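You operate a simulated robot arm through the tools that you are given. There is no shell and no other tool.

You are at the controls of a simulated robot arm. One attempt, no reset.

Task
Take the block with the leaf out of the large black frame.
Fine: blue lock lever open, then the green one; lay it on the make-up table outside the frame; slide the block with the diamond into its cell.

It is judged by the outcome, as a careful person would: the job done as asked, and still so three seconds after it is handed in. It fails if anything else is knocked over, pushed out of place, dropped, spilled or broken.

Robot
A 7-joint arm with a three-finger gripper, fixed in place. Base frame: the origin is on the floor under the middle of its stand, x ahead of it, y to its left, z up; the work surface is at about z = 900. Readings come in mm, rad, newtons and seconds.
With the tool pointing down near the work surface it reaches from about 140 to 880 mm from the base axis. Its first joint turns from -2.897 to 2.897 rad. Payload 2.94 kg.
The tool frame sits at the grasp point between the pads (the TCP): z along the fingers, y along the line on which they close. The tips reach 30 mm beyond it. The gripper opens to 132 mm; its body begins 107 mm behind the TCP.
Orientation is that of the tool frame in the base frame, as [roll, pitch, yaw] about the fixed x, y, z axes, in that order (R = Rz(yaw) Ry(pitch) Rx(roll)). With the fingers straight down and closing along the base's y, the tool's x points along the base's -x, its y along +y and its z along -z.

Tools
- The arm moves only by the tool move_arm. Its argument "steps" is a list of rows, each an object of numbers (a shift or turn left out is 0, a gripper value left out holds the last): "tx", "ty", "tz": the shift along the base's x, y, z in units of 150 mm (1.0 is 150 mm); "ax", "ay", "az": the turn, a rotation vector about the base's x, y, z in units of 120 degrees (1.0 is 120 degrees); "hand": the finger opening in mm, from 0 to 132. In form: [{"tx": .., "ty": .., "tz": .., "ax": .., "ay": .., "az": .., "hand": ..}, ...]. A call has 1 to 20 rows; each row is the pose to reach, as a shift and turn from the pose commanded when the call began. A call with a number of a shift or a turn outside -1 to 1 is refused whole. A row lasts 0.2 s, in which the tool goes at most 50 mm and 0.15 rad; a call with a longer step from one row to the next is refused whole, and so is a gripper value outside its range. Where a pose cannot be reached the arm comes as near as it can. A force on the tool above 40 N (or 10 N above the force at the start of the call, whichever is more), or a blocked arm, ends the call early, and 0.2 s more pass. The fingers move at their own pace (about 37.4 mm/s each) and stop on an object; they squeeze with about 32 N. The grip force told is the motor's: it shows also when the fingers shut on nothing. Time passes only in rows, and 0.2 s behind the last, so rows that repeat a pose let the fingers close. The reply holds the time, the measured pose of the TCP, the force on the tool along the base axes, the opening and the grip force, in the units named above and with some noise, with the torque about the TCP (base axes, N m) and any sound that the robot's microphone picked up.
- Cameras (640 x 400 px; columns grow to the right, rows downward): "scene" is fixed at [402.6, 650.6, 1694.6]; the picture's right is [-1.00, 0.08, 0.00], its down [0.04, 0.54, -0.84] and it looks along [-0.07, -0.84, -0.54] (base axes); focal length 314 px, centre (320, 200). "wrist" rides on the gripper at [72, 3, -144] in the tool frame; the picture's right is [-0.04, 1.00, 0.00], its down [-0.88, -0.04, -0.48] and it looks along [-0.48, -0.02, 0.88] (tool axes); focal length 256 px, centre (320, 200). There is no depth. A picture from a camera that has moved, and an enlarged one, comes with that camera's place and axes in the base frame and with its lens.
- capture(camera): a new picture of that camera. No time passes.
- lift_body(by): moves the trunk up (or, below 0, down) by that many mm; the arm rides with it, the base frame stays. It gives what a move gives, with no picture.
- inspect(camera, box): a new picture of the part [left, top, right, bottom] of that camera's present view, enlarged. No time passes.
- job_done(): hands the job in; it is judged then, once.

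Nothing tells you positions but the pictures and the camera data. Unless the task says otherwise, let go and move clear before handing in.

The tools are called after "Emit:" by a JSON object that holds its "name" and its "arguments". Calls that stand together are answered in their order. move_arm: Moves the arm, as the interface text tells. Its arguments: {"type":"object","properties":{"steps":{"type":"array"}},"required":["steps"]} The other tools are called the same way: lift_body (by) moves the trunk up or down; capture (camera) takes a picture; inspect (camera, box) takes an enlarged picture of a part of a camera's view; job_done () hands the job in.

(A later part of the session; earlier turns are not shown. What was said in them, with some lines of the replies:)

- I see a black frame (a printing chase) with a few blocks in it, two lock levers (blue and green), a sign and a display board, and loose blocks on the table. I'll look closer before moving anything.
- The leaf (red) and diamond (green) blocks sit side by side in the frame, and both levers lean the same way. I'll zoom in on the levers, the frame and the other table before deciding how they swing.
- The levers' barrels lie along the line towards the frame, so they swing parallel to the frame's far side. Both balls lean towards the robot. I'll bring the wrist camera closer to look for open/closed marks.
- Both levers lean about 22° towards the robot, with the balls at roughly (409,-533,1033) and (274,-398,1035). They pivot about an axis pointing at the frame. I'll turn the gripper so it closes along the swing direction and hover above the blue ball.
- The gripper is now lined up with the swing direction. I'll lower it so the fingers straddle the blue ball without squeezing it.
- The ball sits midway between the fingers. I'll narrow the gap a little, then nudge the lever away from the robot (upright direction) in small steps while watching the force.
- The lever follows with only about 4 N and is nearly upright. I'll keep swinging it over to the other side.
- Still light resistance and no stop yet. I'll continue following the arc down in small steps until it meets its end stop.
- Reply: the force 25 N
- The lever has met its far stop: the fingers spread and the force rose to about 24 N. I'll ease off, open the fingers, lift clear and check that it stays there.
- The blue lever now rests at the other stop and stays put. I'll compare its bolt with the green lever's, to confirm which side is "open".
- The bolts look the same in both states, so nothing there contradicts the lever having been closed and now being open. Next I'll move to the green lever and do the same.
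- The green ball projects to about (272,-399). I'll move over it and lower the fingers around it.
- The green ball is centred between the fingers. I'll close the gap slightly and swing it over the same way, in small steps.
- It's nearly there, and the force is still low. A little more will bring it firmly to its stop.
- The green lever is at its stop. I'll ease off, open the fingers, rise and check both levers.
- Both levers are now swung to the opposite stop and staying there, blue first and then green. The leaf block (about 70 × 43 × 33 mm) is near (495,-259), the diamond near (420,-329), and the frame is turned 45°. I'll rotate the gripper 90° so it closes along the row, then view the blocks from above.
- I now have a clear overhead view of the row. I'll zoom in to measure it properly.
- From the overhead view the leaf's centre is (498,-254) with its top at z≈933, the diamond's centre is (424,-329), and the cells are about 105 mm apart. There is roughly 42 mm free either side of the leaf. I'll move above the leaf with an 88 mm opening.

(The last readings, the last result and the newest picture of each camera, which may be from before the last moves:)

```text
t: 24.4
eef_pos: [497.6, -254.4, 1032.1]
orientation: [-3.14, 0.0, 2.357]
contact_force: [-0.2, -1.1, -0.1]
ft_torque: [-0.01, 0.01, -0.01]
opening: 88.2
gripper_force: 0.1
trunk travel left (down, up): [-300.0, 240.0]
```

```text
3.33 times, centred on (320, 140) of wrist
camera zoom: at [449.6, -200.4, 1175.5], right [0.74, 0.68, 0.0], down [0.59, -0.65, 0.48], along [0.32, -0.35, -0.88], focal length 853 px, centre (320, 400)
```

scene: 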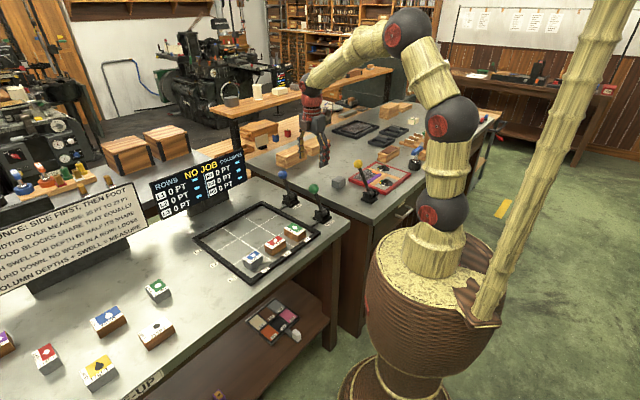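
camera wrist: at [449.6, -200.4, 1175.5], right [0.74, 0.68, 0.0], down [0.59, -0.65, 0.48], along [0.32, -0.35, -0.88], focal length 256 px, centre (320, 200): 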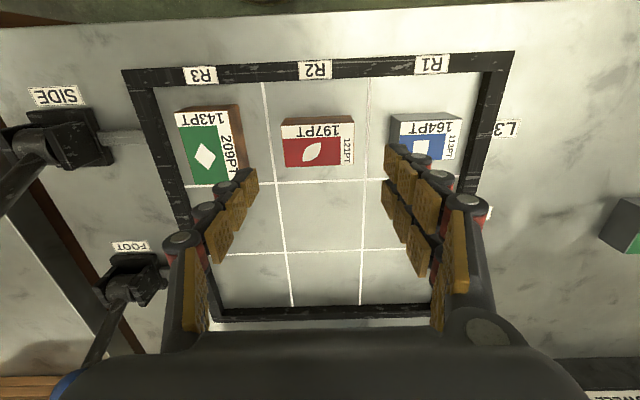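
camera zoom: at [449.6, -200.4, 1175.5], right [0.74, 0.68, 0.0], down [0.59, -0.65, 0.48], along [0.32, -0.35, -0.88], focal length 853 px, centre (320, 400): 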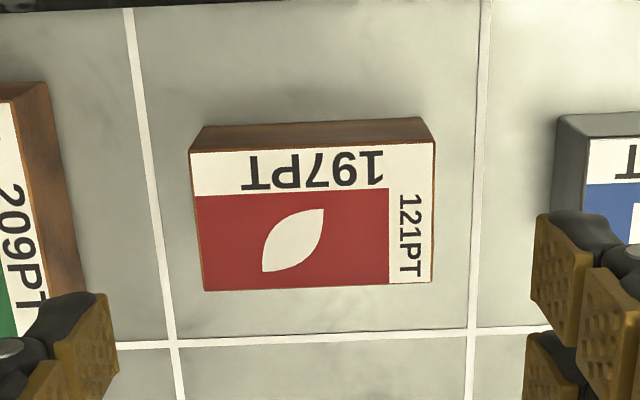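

The leaf's centre checks out at (497,-254), right under the gripper. I'll descend straight down around it and look before closing.

Emit:
{"name": "move_arm", "arguments": {"steps": [{"tx": -0.003, "tz": -0.2}, {"tx": -0.003, "tz": -0.4}, {"tx": -0.003, "tz": -0.55}, {"tx": -0.003, "tz": -0.633}, {"tx": -0.003, "tz": -0.633}]}}

Emit:
{"name": "capture", "arguments": {"camera": "wrist"}}

Emit:
{"name": "inspect", "arguments": {"camera": "scene", "box": [200, 190, 340, 280]}}

```text
t: 25.6
eef_pos: [497.0, -253.5, 937.1]
orientation: [3.14, -0.001, 2.356]
contact_force: [0.6, -0.1, 0.1]
ft_torque: [-0.02, 0.04, -0.01]
opening: 87.9
gripper_force: 0.0
trunk travel left (down, up): [-300.0, 240.0]
```

```text
taken
camera wrist: at [448.7, -200.1, 1081.2], right [0.74, 0.68, 0.0], down [0.59, -0.65, 0.48], along [0.32, -0.35, -0.88], focal length 256 px, centre (320, 200)
```

wrist: 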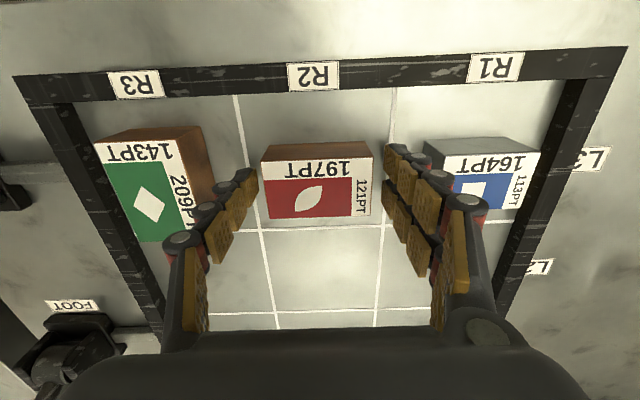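

```text
4.44 times, centred on (270, 235) of scene
camera zoom: at [402.6, 650.6, 1694.6], right [-1.0, 0.08, 0.0], down [0.04, 0.54, -0.84], along [-0.07, -0.84, -0.54], focal length 1394 px, centre (542, 44)
```

zoom: 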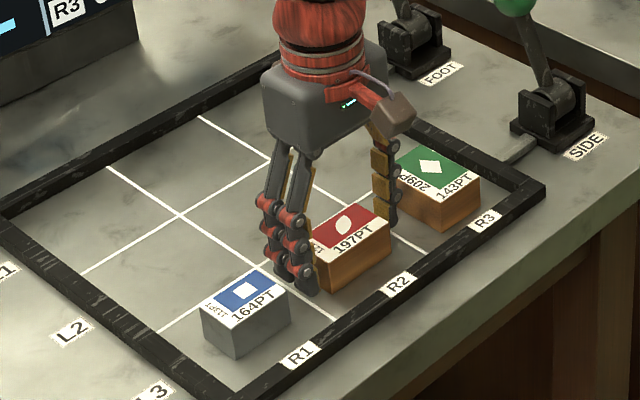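

The fingers are either side of the leaf, clear of both neighbours. I'll close on it.

Emit:
{"name": "move_arm", "arguments": {"steps": [{"hand": 75}, {"hand": 60}, {"hand": 55}, {"hand": 55}, {"hand": 55}]}}

Emit:
{"name": "capture", "arguments": {"camera": "wrist"}}

Emit:
{"name": "inspect", "arguments": {"camera": "scene", "box": [200, 190, 340, 280]}}

```text
t: 26.8
eef_pos: [496.0, -253.5, 937.6]
orientation: [-3.141, 0.001, 2.354]
contact_force: [0.5, 0.2, 1.8]
ft_torque: [-0.01, 0.02, -0.01]
opening: 67.9
gripper_force: 32.4
trunk travel left (down, up): [-300.0, 240.0]
```

```text
taken
camera wrist: at [448.8, -200.1, 1081.4], right [0.74, 0.68, 0.0], down [0.59, -0.65, 0.48], along [0.32, -0.35, -0.88], focal length 256 px, centre (320, 200)
```

wrist: 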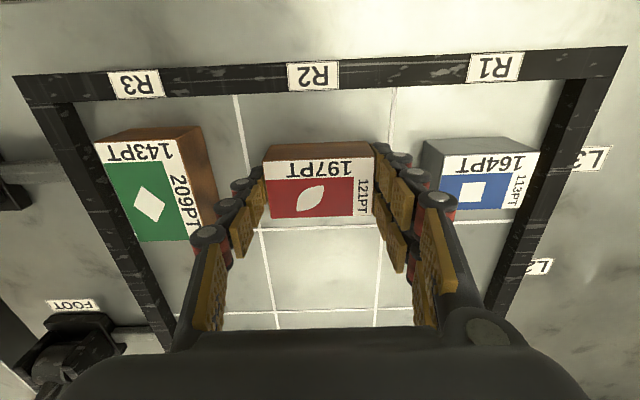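

```text
4.44 times, centred on (270, 235) of scene
camera zoom: at [402.6, 650.6, 1694.6], right [-1.0, 0.08, 0.0], down [0.04, 0.54, -0.84], along [-0.07, -0.84, -0.54], focal length 1394 px, centre (542, 44)
```

zoom: 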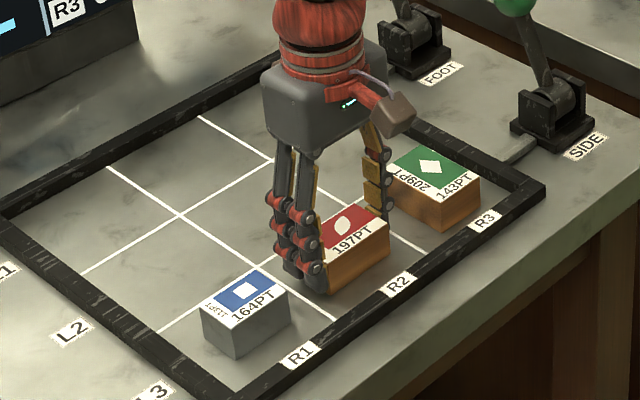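

The block is gripped at about 68 mm with 32 N. I'll lift gently by 20 mm first to check it comes free.

Emit:
{"name": "move_arm", "arguments": {"steps": [{"tz": 0.02, "hand": 55}, {"tz": 0.05}, {"tz": 0.09}, {"tz": 0.13}, {"tz": 0.13}]}}

Emit:
{"name": "inspect", "arguments": {"camera": "scene", "box": [200, 190, 340, 280]}}

Emit:
{"name": "capture", "arguments": {"camera": "wrist"}}

```text
t: 28.0
eef_pos: [496.5, -255.1, 956.3]
orientation: [-3.141, 0.0, 2.355]
contact_force: [-1.5, 0.6, -1.3]
ft_torque: [0.02, 0.0, -0.03]
opening: 68.2
gripper_force: 32.0
trunk travel left (down, up): [-300.0, 240.0]
```

```text
4.44 times, centred on (270, 235) of scene
camera zoom: at [402.6, 650.6, 1694.6], right [-1.0, 0.08, 0.0], down [0.04, 0.54, -0.84], along [-0.07, -0.84, -0.54], focal length 1394 px, centre (542, 44)
```

zoom: 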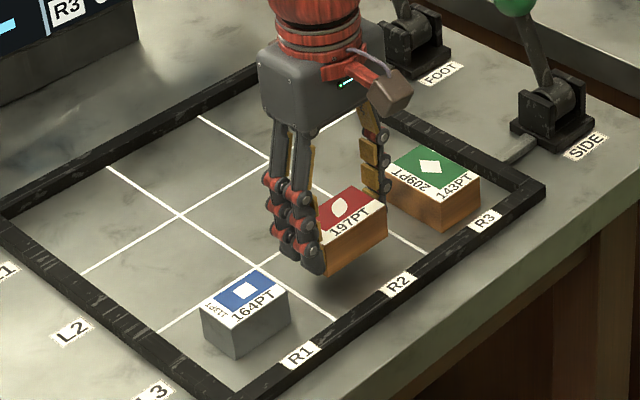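

```text
taken
camera wrist: at [449.8, -200.8, 1100.3], right [0.74, 0.68, 0.0], down [0.59, -0.65, 0.48], along [0.32, -0.35, -0.88], focal length 256 px, centre (320, 200)
```

wrist: 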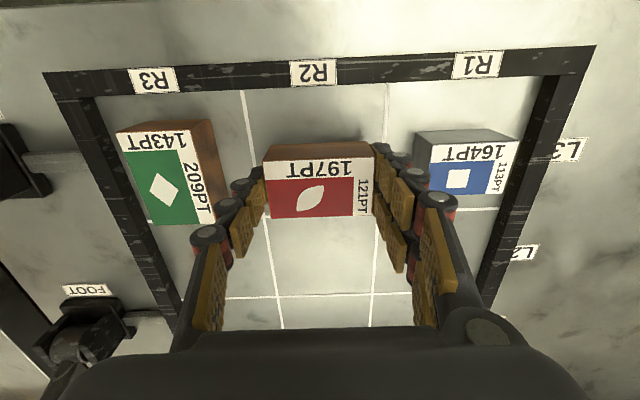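

The block comes up freely, so both locks really are open. I'll lift it well clear and carry it over the frame's edge to the open table beyond the L labels, around (721,-113).

Emit:
{"name": "move_arm", "arguments": {"steps": [{"tz": 0.15, "hand": 55}, {"tz": 0.35}, {"tz": 0.55}, {"tz": 0.69}, {"tx": 0.16, "ty": 0.1, "tz": 0.69}, {"tx": 0.35, "ty": 0.22, "tz": 0.69}, {"tx": 0.55, "ty": 0.347, "tz": 0.69}, {"tx": 0.75, "ty": 0.474, "tz": 0.69}, {"tx": 0.94, "ty": 0.594, "tz": 0.69}, {"tx": 0.94, "ty": 0.594, "tz": 0.69}]}}

Emit:
{"name": "capture", "arguments": {"camera": "wrist"}}

Emit:
{"name": "capture", "arguments": {"camera": "scene"}}

```text
t: 30.2
eef_pos: [638.4, -163.0, 1062.3]
orientation: [3.141, 0.0, 2.355]
contact_force: [0.1, -0.4, -0.4]
ft_torque: [0.0, 0.0, 0.01]
opening: 68.2
gripper_force: 32.5
trunk travel left (down, up): [-300.0, 240.0]
```

```text
taken
camera wrist: at [591.2, -110.3, 1205.8], right [0.74, 0.68, 0.0], down [0.59, -0.65, 0.48], along [0.32, -0.35, -0.88], focal length 256 px, centre (320, 200)
```

wrist: 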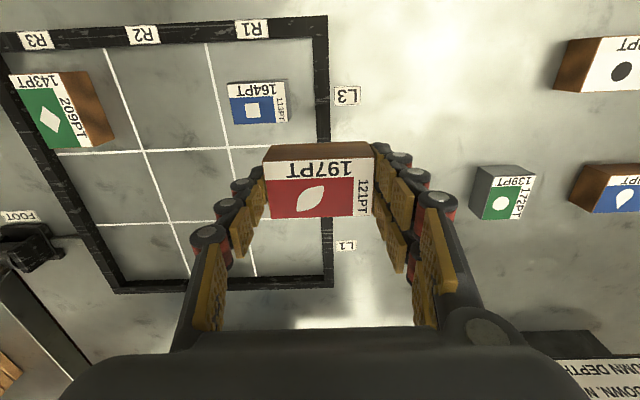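

```text
taken
```

scene: 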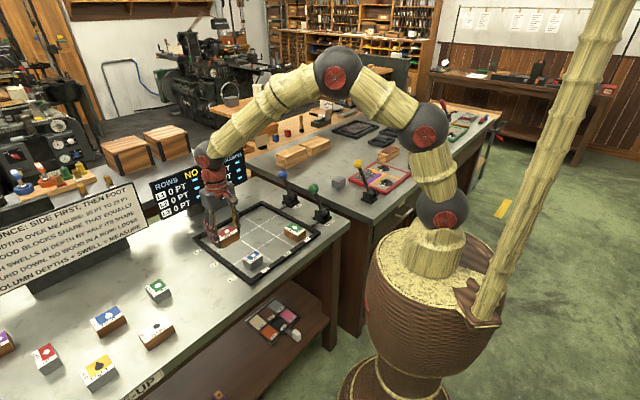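

The block is held level over the table, and the landing spot between the frame and the green dot block is clear. I'll finish the lateral move and lower it slowly to the table.

Emit:
{"name": "move_arm", "arguments": {"steps": [{"tx": 0.19, "ty": 0.12, "hand": 55}, {"tx": 0.38, "ty": 0.24}, {"tx": 0.551, "ty": 0.348}, {"tx": 0.551, "ty": 0.348, "tz": -0.2}, {"tx": 0.551, "ty": 0.348, "tz": -0.42}, {"tx": 0.551, "ty": 0.348, "tz": -0.6}, {"tx": 0.551, "ty": 0.348, "tz": -0.7}, {"tx": 0.551, "ty": 0.348, "tz": -0.76}, {"tx": 0.551, "ty": 0.348, "tz": -0.79}, {"tx": 0.551, "ty": 0.348, "tz": -0.79}]}}

Emit:
{"name": "capture", "arguments": {"camera": "wrist"}}

Emit:
{"name": "inspect", "arguments": {"camera": "scene", "box": [120, 180, 280, 300]}}

```text
t: 32.4
eef_pos: [721.7, -113.1, 941.6]
orientation: [-3.141, 0.0, 2.359]
contact_force: [0.7, 0.9, -1.1]
ft_torque: [0.0, -0.02, -0.01]
opening: 68.2
gripper_force: 32.3
trunk travel left (down, up): [-300.0, 240.0]
```

```text
taken
camera wrist: at [674.4, -59.1, 1085.9], right [0.74, 0.68, 0.0], down [0.59, -0.65, 0.48], along [0.32, -0.35, -0.88], focal length 256 px, centre (320, 200)
```

wrist: 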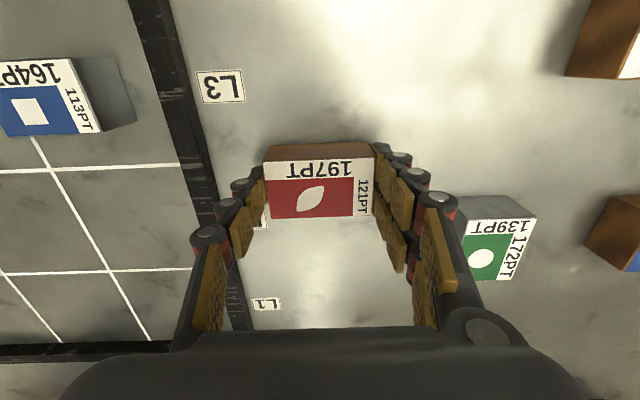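

```text
3.33 times, centred on (200, 240) of scene
camera zoom: at [402.6, 650.6, 1694.6], right [-1.0, 0.08, 0.0], down [0.04, 0.54, -0.84], along [-0.07, -0.84, -0.54], focal length 1045 px, centre (720, 67)
```

zoom: 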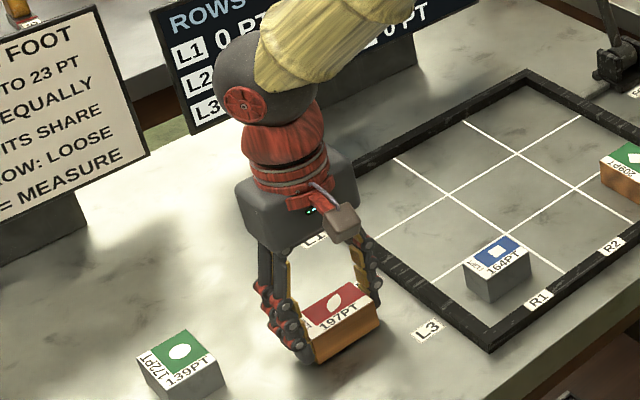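

The block is about 4 mm above the table. I'll set it down and open the fingers a little.

Emit:
{"name": "move_arm", "arguments": {"steps": [{"tz": -0.012, "hand": 55}, {"tz": -0.026, "hand": 55}, {"tz": -0.026, "hand": 55}, {"tz": -0.026, "hand": 74}, {"tz": -0.026, "hand": 84}, {"tz": -0.026, "hand": 84}, {"tz": -0.026, "hand": 84}]}}

Emit:
{"name": "capture", "arguments": {"camera": "wrist"}}

```text
t: 34.0
eef_pos: [720.8, -113.2, 937.9]
orientation: [3.141, -0.001, 2.357]
contact_force: [0.6, 0.0, 0.2]
ft_torque: [0.01, 0.0, -0.04]
opening: 84.2
gripper_force: 0.0
trunk travel left (down, up): [-300.0, 240.0]
```

```text
taken
camera wrist: at [673.6, -59.1, 1081.5], right [0.74, 0.68, 0.0], down [0.59, -0.65, 0.48], along [0.32, -0.35, -0.88], focal length 256 px, centre (320, 200)
```

wrist: 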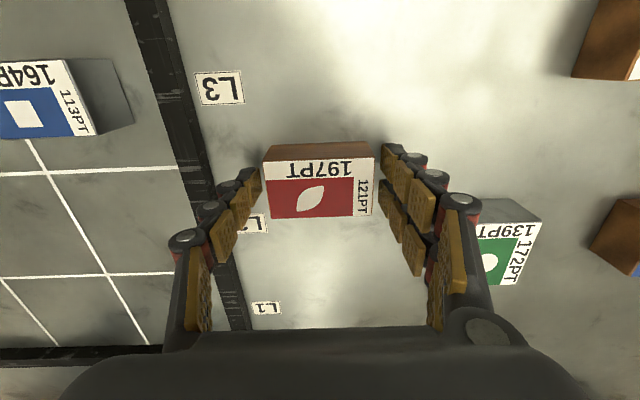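

The leaf block is resting on the table, released. I'll lift straight up and head back towards the diamond.

Emit:
{"name": "move_arm", "arguments": {"steps": [{"tz": 0.15, "hand": 84}, {"tz": 0.4}, {"tz": 0.65}, {"tz": 0.82}, {"tx": -0.2, "ty": -0.145, "tz": 0.82}, {"tx": -0.4, "ty": -0.29, "tz": 0.82}, {"tx": -0.6, "ty": -0.435, "tz": 0.82}, {"tx": -0.8, "ty": -0.58, "tz": 0.82}, {"tx": -0.99, "ty": -0.72, "tz": 0.82}, {"tx": -0.99, "ty": -0.72, "tz": 0.82}]}}

Emit:
{"name": "capture", "arguments": {"camera": "scene"}}

```text
t: 36.2
eef_pos: [570.9, -223.6, 1059.4]
orientation: [3.142, 0.0, 2.357]
contact_force: [-0.2, 0.7, -0.2]
ft_torque: [0.03, 0.0, -0.03]
opening: 83.8
gripper_force: 0.0
trunk travel left (down, up): [-300.0, 240.0]
```

```text
taken
```

scene: 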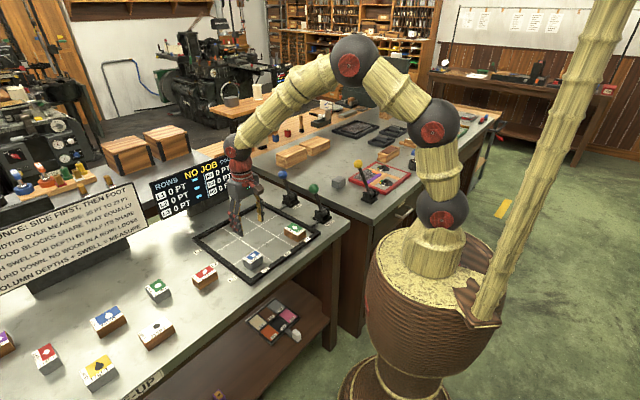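

The leaf block now lies on the table outside the frame. Next I'll hover over the diamond and measure it again.

Emit:
{"name": "move_arm", "arguments": {"steps": [{"tx": -0.2, "ty": -0.145, "hand": 70}, {"tx": -0.4, "ty": -0.29, "hand": 66}, {"tx": -0.6, "ty": -0.435}, {"tx": -0.8, "ty": -0.58}, {"tx": -0.991, "ty": -0.719, "tz": 0.0}, {"tx": -0.991, "ty": -0.719, "tz": -0.1}, {"tx": -0.991, "ty": -0.719, "tz": -0.2}, {"tx": -0.991, "ty": -0.719, "tz": -0.2}]}}

Emit:
{"name": "capture", "arguments": {"camera": "wrist"}}

Emit:
{"name": "inspect", "arguments": {"camera": "wrist", "box": [220, 70, 420, 220]}}

Emit:
{"name": "inspect", "arguments": {"camera": "scene", "box": [240, 190, 340, 265]}}

```text
t: 38.0
eef_pos: [423.7, -330.0, 1032.5]
orientation: [-3.142, 0.0, 2.356]
contact_force: [-0.5, -0.1, 0.3]
ft_torque: [-0.02, -0.03, -0.04]
opening: 66.0
gripper_force: 0.1
trunk travel left (down, up): [-300.0, 240.0]
```

```text
taken
camera wrist: at [375.7, -276.4, 1175.7], right [0.74, 0.68, 0.0], down [0.59, -0.65, 0.48], along [0.32, -0.35, -0.88], focal length 256 px, centre (320, 200)
```

wrist: 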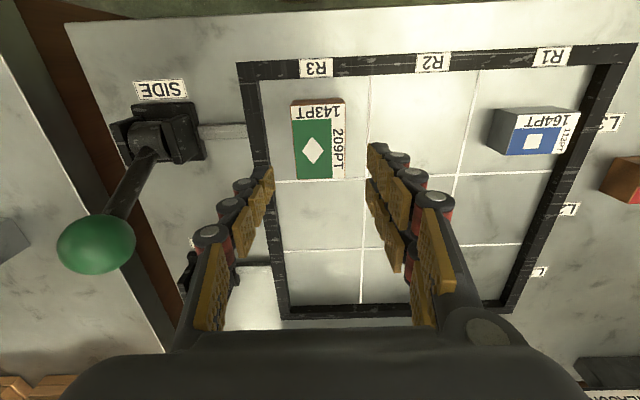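

```text
2.67 times, centred on (320, 145) of wrist
camera zoom: at [375.7, -276.4, 1175.7], right [0.74, 0.68, 0.0], down [0.59, -0.65, 0.48], along [0.32, -0.35, -0.88], focal length 683 px, centre (320, 347)
```

zoom: 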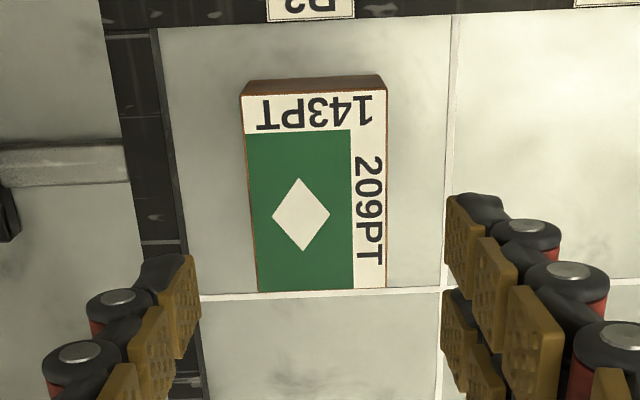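

```text
5.33 times, centred on (290, 228) of scene
camera zoom: at [402.6, 650.6, 1694.6], right [-1.0, 0.08, 0.0], down [0.04, 0.54, -0.84], along [-0.07, -0.84, -0.54], focal length 1672 px, centre (480, 53)
```

zoom: 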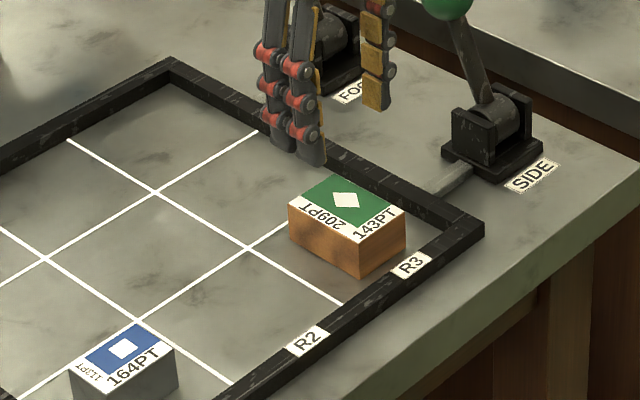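

The diamond is centred under the gripper at (423,-329). I'll lower until the tips are just above the frame's rim height (about 912) and check the clearance to the frame wall.

Emit:
{"name": "move_arm", "arguments": {"steps": [{"tz": -0.2, "hand": 66}, {"tz": -0.4}, {"tz": -0.52}, {"tz": -0.581}, {"tz": -0.581}]}}

Emit:
{"name": "capture", "arguments": {"camera": "wrist"}}

Emit:
{"name": "inspect", "arguments": {"camera": "scene", "box": [240, 190, 340, 265]}}

```text
t: 39.2
eef_pos: [424.7, -329.0, 943.9]
orientation: [-3.141, 0.0, 2.355]
contact_force: [-0.4, -0.8, 1.0]
ft_torque: [0.0, 0.03, -0.02]
opening: 66.0
gripper_force: 0.1
trunk travel left (down, up): [-300.0, 240.0]
```

```text
taken
camera wrist: at [376.2, -275.3, 1087.9], right [0.74, 0.68, 0.0], down [0.59, -0.65, 0.48], along [0.32, -0.35, -0.88], focal length 256 px, centre (320, 200)
```

wrist: 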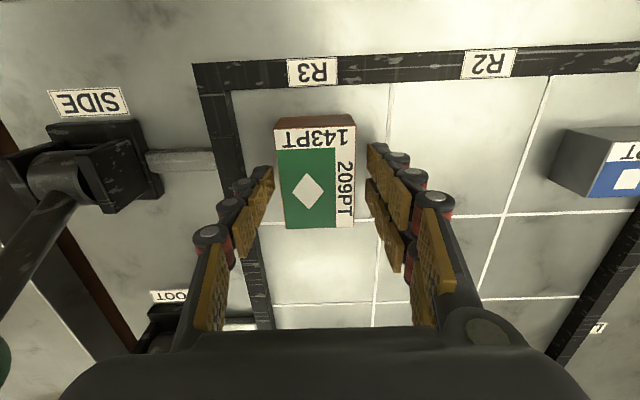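

```text
5.33 times, centred on (290, 228) of scene
camera zoom: at [402.6, 650.6, 1694.6], right [-1.0, 0.08, 0.0], down [0.04, 0.54, -0.84], along [-0.07, -0.84, -0.54], focal length 1672 px, centre (480, 53)
```

zoom: 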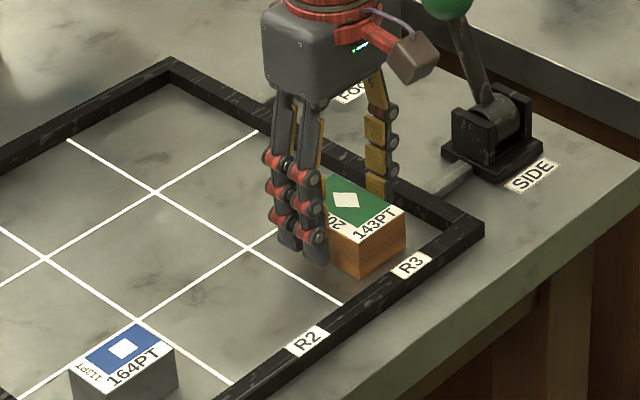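

The fingers are clear of the frame wall. I'll close on the diamond.

Emit:
{"name": "move_arm", "arguments": {"steps": [{"hand": 56}, {"hand": 46}, {"hand": 38}, {"hand": 38}, {"hand": 38}]}}

Emit:
{"name": "capture", "arguments": {"camera": "wrist"}}

```text
t: 40.4
eef_pos: [423.3, -329.8, 944.1]
orientation: [-3.141, -0.001, 2.356]
contact_force: [0.8, 0.1, 1.0]
ft_torque: [-0.04, -0.06, -0.02]
opening: 49.0
gripper_force: 32.2
trunk travel left (down, up): [-300.0, 240.0]
```

```text
taken
camera wrist: at [376.2, -275.3, 1088.1], right [0.74, 0.68, 0.0], down [0.59, -0.65, 0.48], along [0.32, -0.35, -0.88], focal length 256 px, centre (320, 200)
```

wrist: 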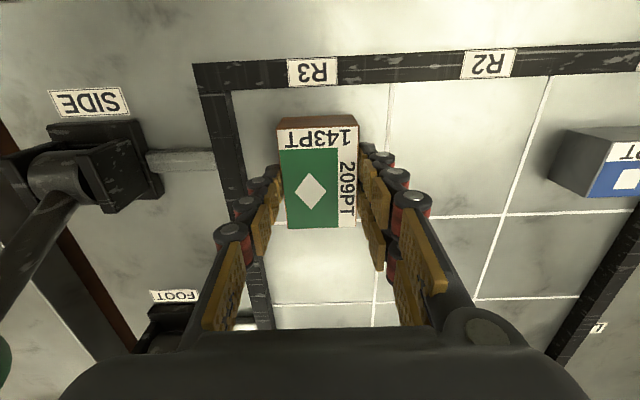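

The diamond is held at 49 mm. I'll slide it along the row, flat on the table, by one cell (about 104.5 mm) into the leaf's old cell.

Emit:
{"name": "move_arm", "arguments": {"steps": [{"tx": 0.04, "ty": 0.04, "hand": 38}, {"tx": 0.1, "ty": 0.1}, {"tx": 0.17, "ty": 0.17}, {"tx": 0.24, "ty": 0.24}, {"tx": 0.31, "ty": 0.31}, {"tx": 0.38, "ty": 0.38}, {"tx": 0.44, "ty": 0.44}, {"tx": 0.48, "ty": 0.48}, {"tx": 0.493, "ty": 0.493}, {"tx": 0.493, "ty": 0.493}]}}

Emit:
{"name": "capture", "arguments": {"camera": "wrist"}}

Emit:
{"name": "inspect", "arguments": {"camera": "scene", "box": [220, 190, 340, 275]}}

```text
t: 42.6
eef_pos: [497.3, -254.8, 944.4]
orientation: [3.141, 0.0, 2.356]
contact_force: [-0.2, 0.9, -0.2]
ft_torque: [0.01, 0.0, 0.02]
opening: 49.2
gripper_force: 31.9
trunk travel left (down, up): [-300.0, 240.0]
```

```text
taken
camera wrist: at [450.1, -201.9, 1088.3], right [0.74, 0.68, 0.0], down [0.59, -0.65, 0.48], along [0.32, -0.35, -0.88], focal length 256 px, centre (320, 200)
```

wrist: 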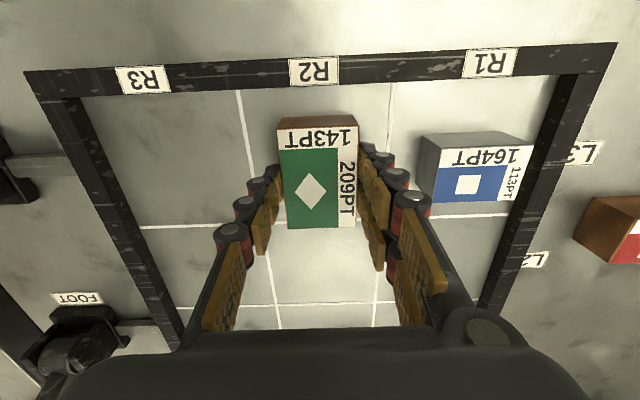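

```text
4.71 times, centred on (280, 232) of scene
camera zoom: at [402.6, 650.6, 1694.6], right [-1.0, 0.08, 0.0], down [0.04, 0.54, -0.84], along [-0.07, -0.84, -0.54], focal length 1476 px, centre (508, 47)
```

zoom: 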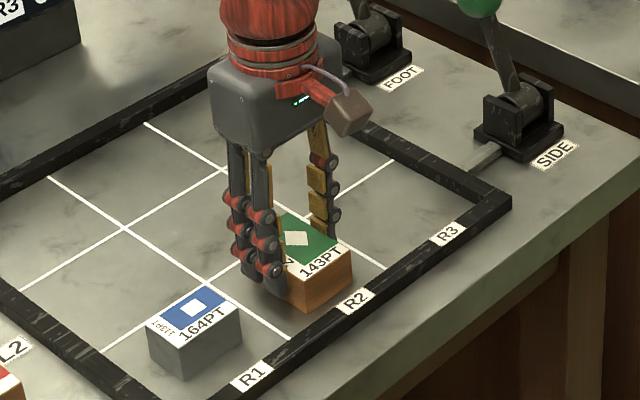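

The diamond is inside the R2 cell and clear of the lines. I'll release it, open evenly and lift clear.

Emit:
{"name": "move_arm", "arguments": {"steps": [{"hand": 56}, {"hand": 68}, {"hand": 68}, {"hand": 68}, {"tz": 0.1, "hand": 68}, {"tz": 0.3}, {"tz": 0.55}, {"tz": 0.8}, {"tz": 1.0}, {"tz": 1.0}]}}

Emit:
{"name": "capture", "arguments": {"camera": "wrist"}}

Emit:
{"name": "capture", "arguments": {"camera": "scene"}}

```text
t: 44.8
eef_pos: [498.2, -255.4, 1093.2]
orientation: [-3.141, -0.001, 2.356]
contact_force: [0.0, -0.5, 0.5]
ft_torque: [0.02, 0.04, 0.0]
opening: 68.0
gripper_force: 0.1
trunk travel left (down, up): [-300.0, 240.0]
```

```text
taken
camera wrist: at [450.7, -201.8, 1237.0], right [0.74, 0.68, 0.0], down [0.6, -0.65, 0.48], along [0.32, -0.35, -0.88], focal length 256 px, centre (320, 200)
```

wrist: 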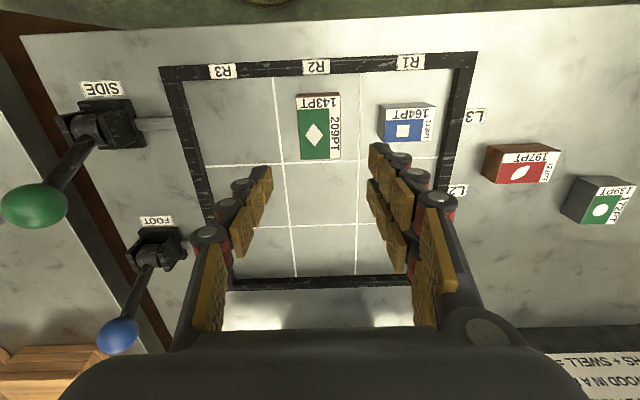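

```text
taken
```

scene: 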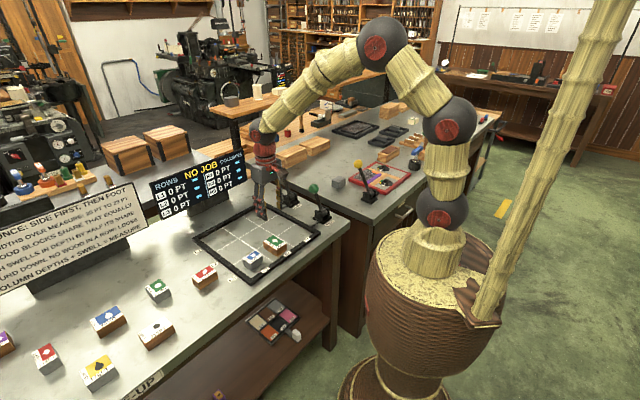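

Both blocks look right. I'll rise further clear and take a last close look at the blocks and levers.

Emit:
{"name": "move_arm", "arguments": {"steps": [{"tz": 0.25}, {"tz": 0.5}, {"tz": 0.75}, {"tz": 0.9}, {"tz": 0.9}]}}

Emit:
{"name": "inspect", "arguments": {"camera": "scene", "box": [140, 170, 340, 300]}}

Emit:
{"name": "capture", "arguments": {"camera": "wrist"}}

Emit:
{"name": "inspect", "arguments": {"camera": "scene", "box": [0, 270, 220, 400]}}

```text
t: 46.0
eef_pos: [494.2, -256.3, 1231.8]
orientation: [3.141, 0.0, 2.357]
contact_force: [0.7, -0.1, 0.1]
ft_torque: [0.0, 0.03, 0.01]
opening: 68.0
gripper_force: 0.1
trunk travel left (down, up): [-300.0, 240.0]
```

```text
3.08 times, centred on (240, 235) of scene
camera zoom: at [402.6, 650.6, 1694.6], right [-1.0, 0.08, 0.0], down [0.04, 0.54, -0.84], along [-0.07, -0.84, -0.54], focal length 965 px, centre (566, 92)
```

zoom: 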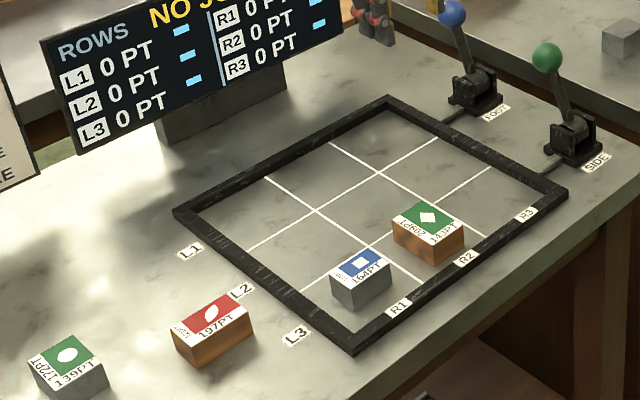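

```text
taken
camera wrist: at [448.4, -202.3, 1375.2], right [0.74, 0.68, 0.0], down [0.6, -0.65, 0.48], along [0.32, -0.35, -0.88], focal length 256 px, centre (320, 200)
```

wrist: 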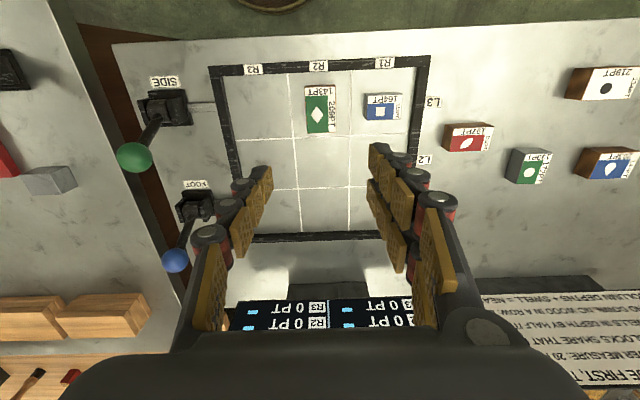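

```text
2.91 times, centred on (110, 335) of scene
camera zoom: at [402.6, 650.6, 1694.6], right [-1.0, 0.08, 0.0], down [0.04, 0.54, -0.84], along [-0.07, -0.84, -0.54], focal length 912 px, centre (931, -193)
```

zoom: 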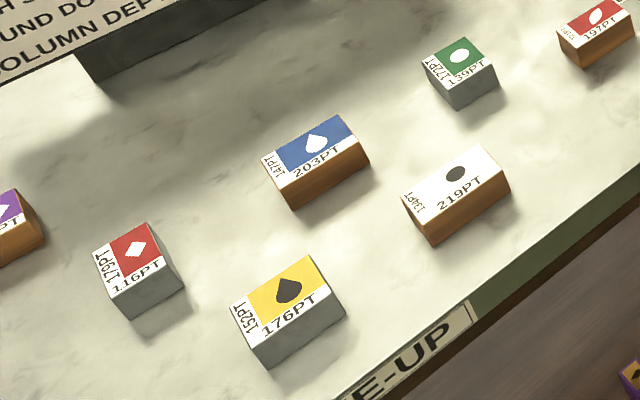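

The leaf block lies on the make-up table outside the frame, and the green diamond sits in the leaf's old cell. Both levers are open, nothing else has moved, and the arm is clear, so I'm handing the job in.

Emit:
{"name": "job_done", "arguments": {}}

```text
The job is handed in.
```

The leaf block is out of the large black frame. It lies on the make-up table, between the frame and the green dot block. I handed the job in with the arm raised clear.

- **Levers:** I swung the blue lever to its far stop first, then the green one, and both stayed there. The levers had no open or closed marks, so I took that side as open. The leaf block then lifted out without resistance.
- **Diamond:** I slid the green diamond block one cell along its row into the leaf's old cell and released it. There are also a red and a purple diamond block on the table. I chose the green one because it was the only diamond in the frame.

In the last pictures, nothing else looked knocked over or moved.
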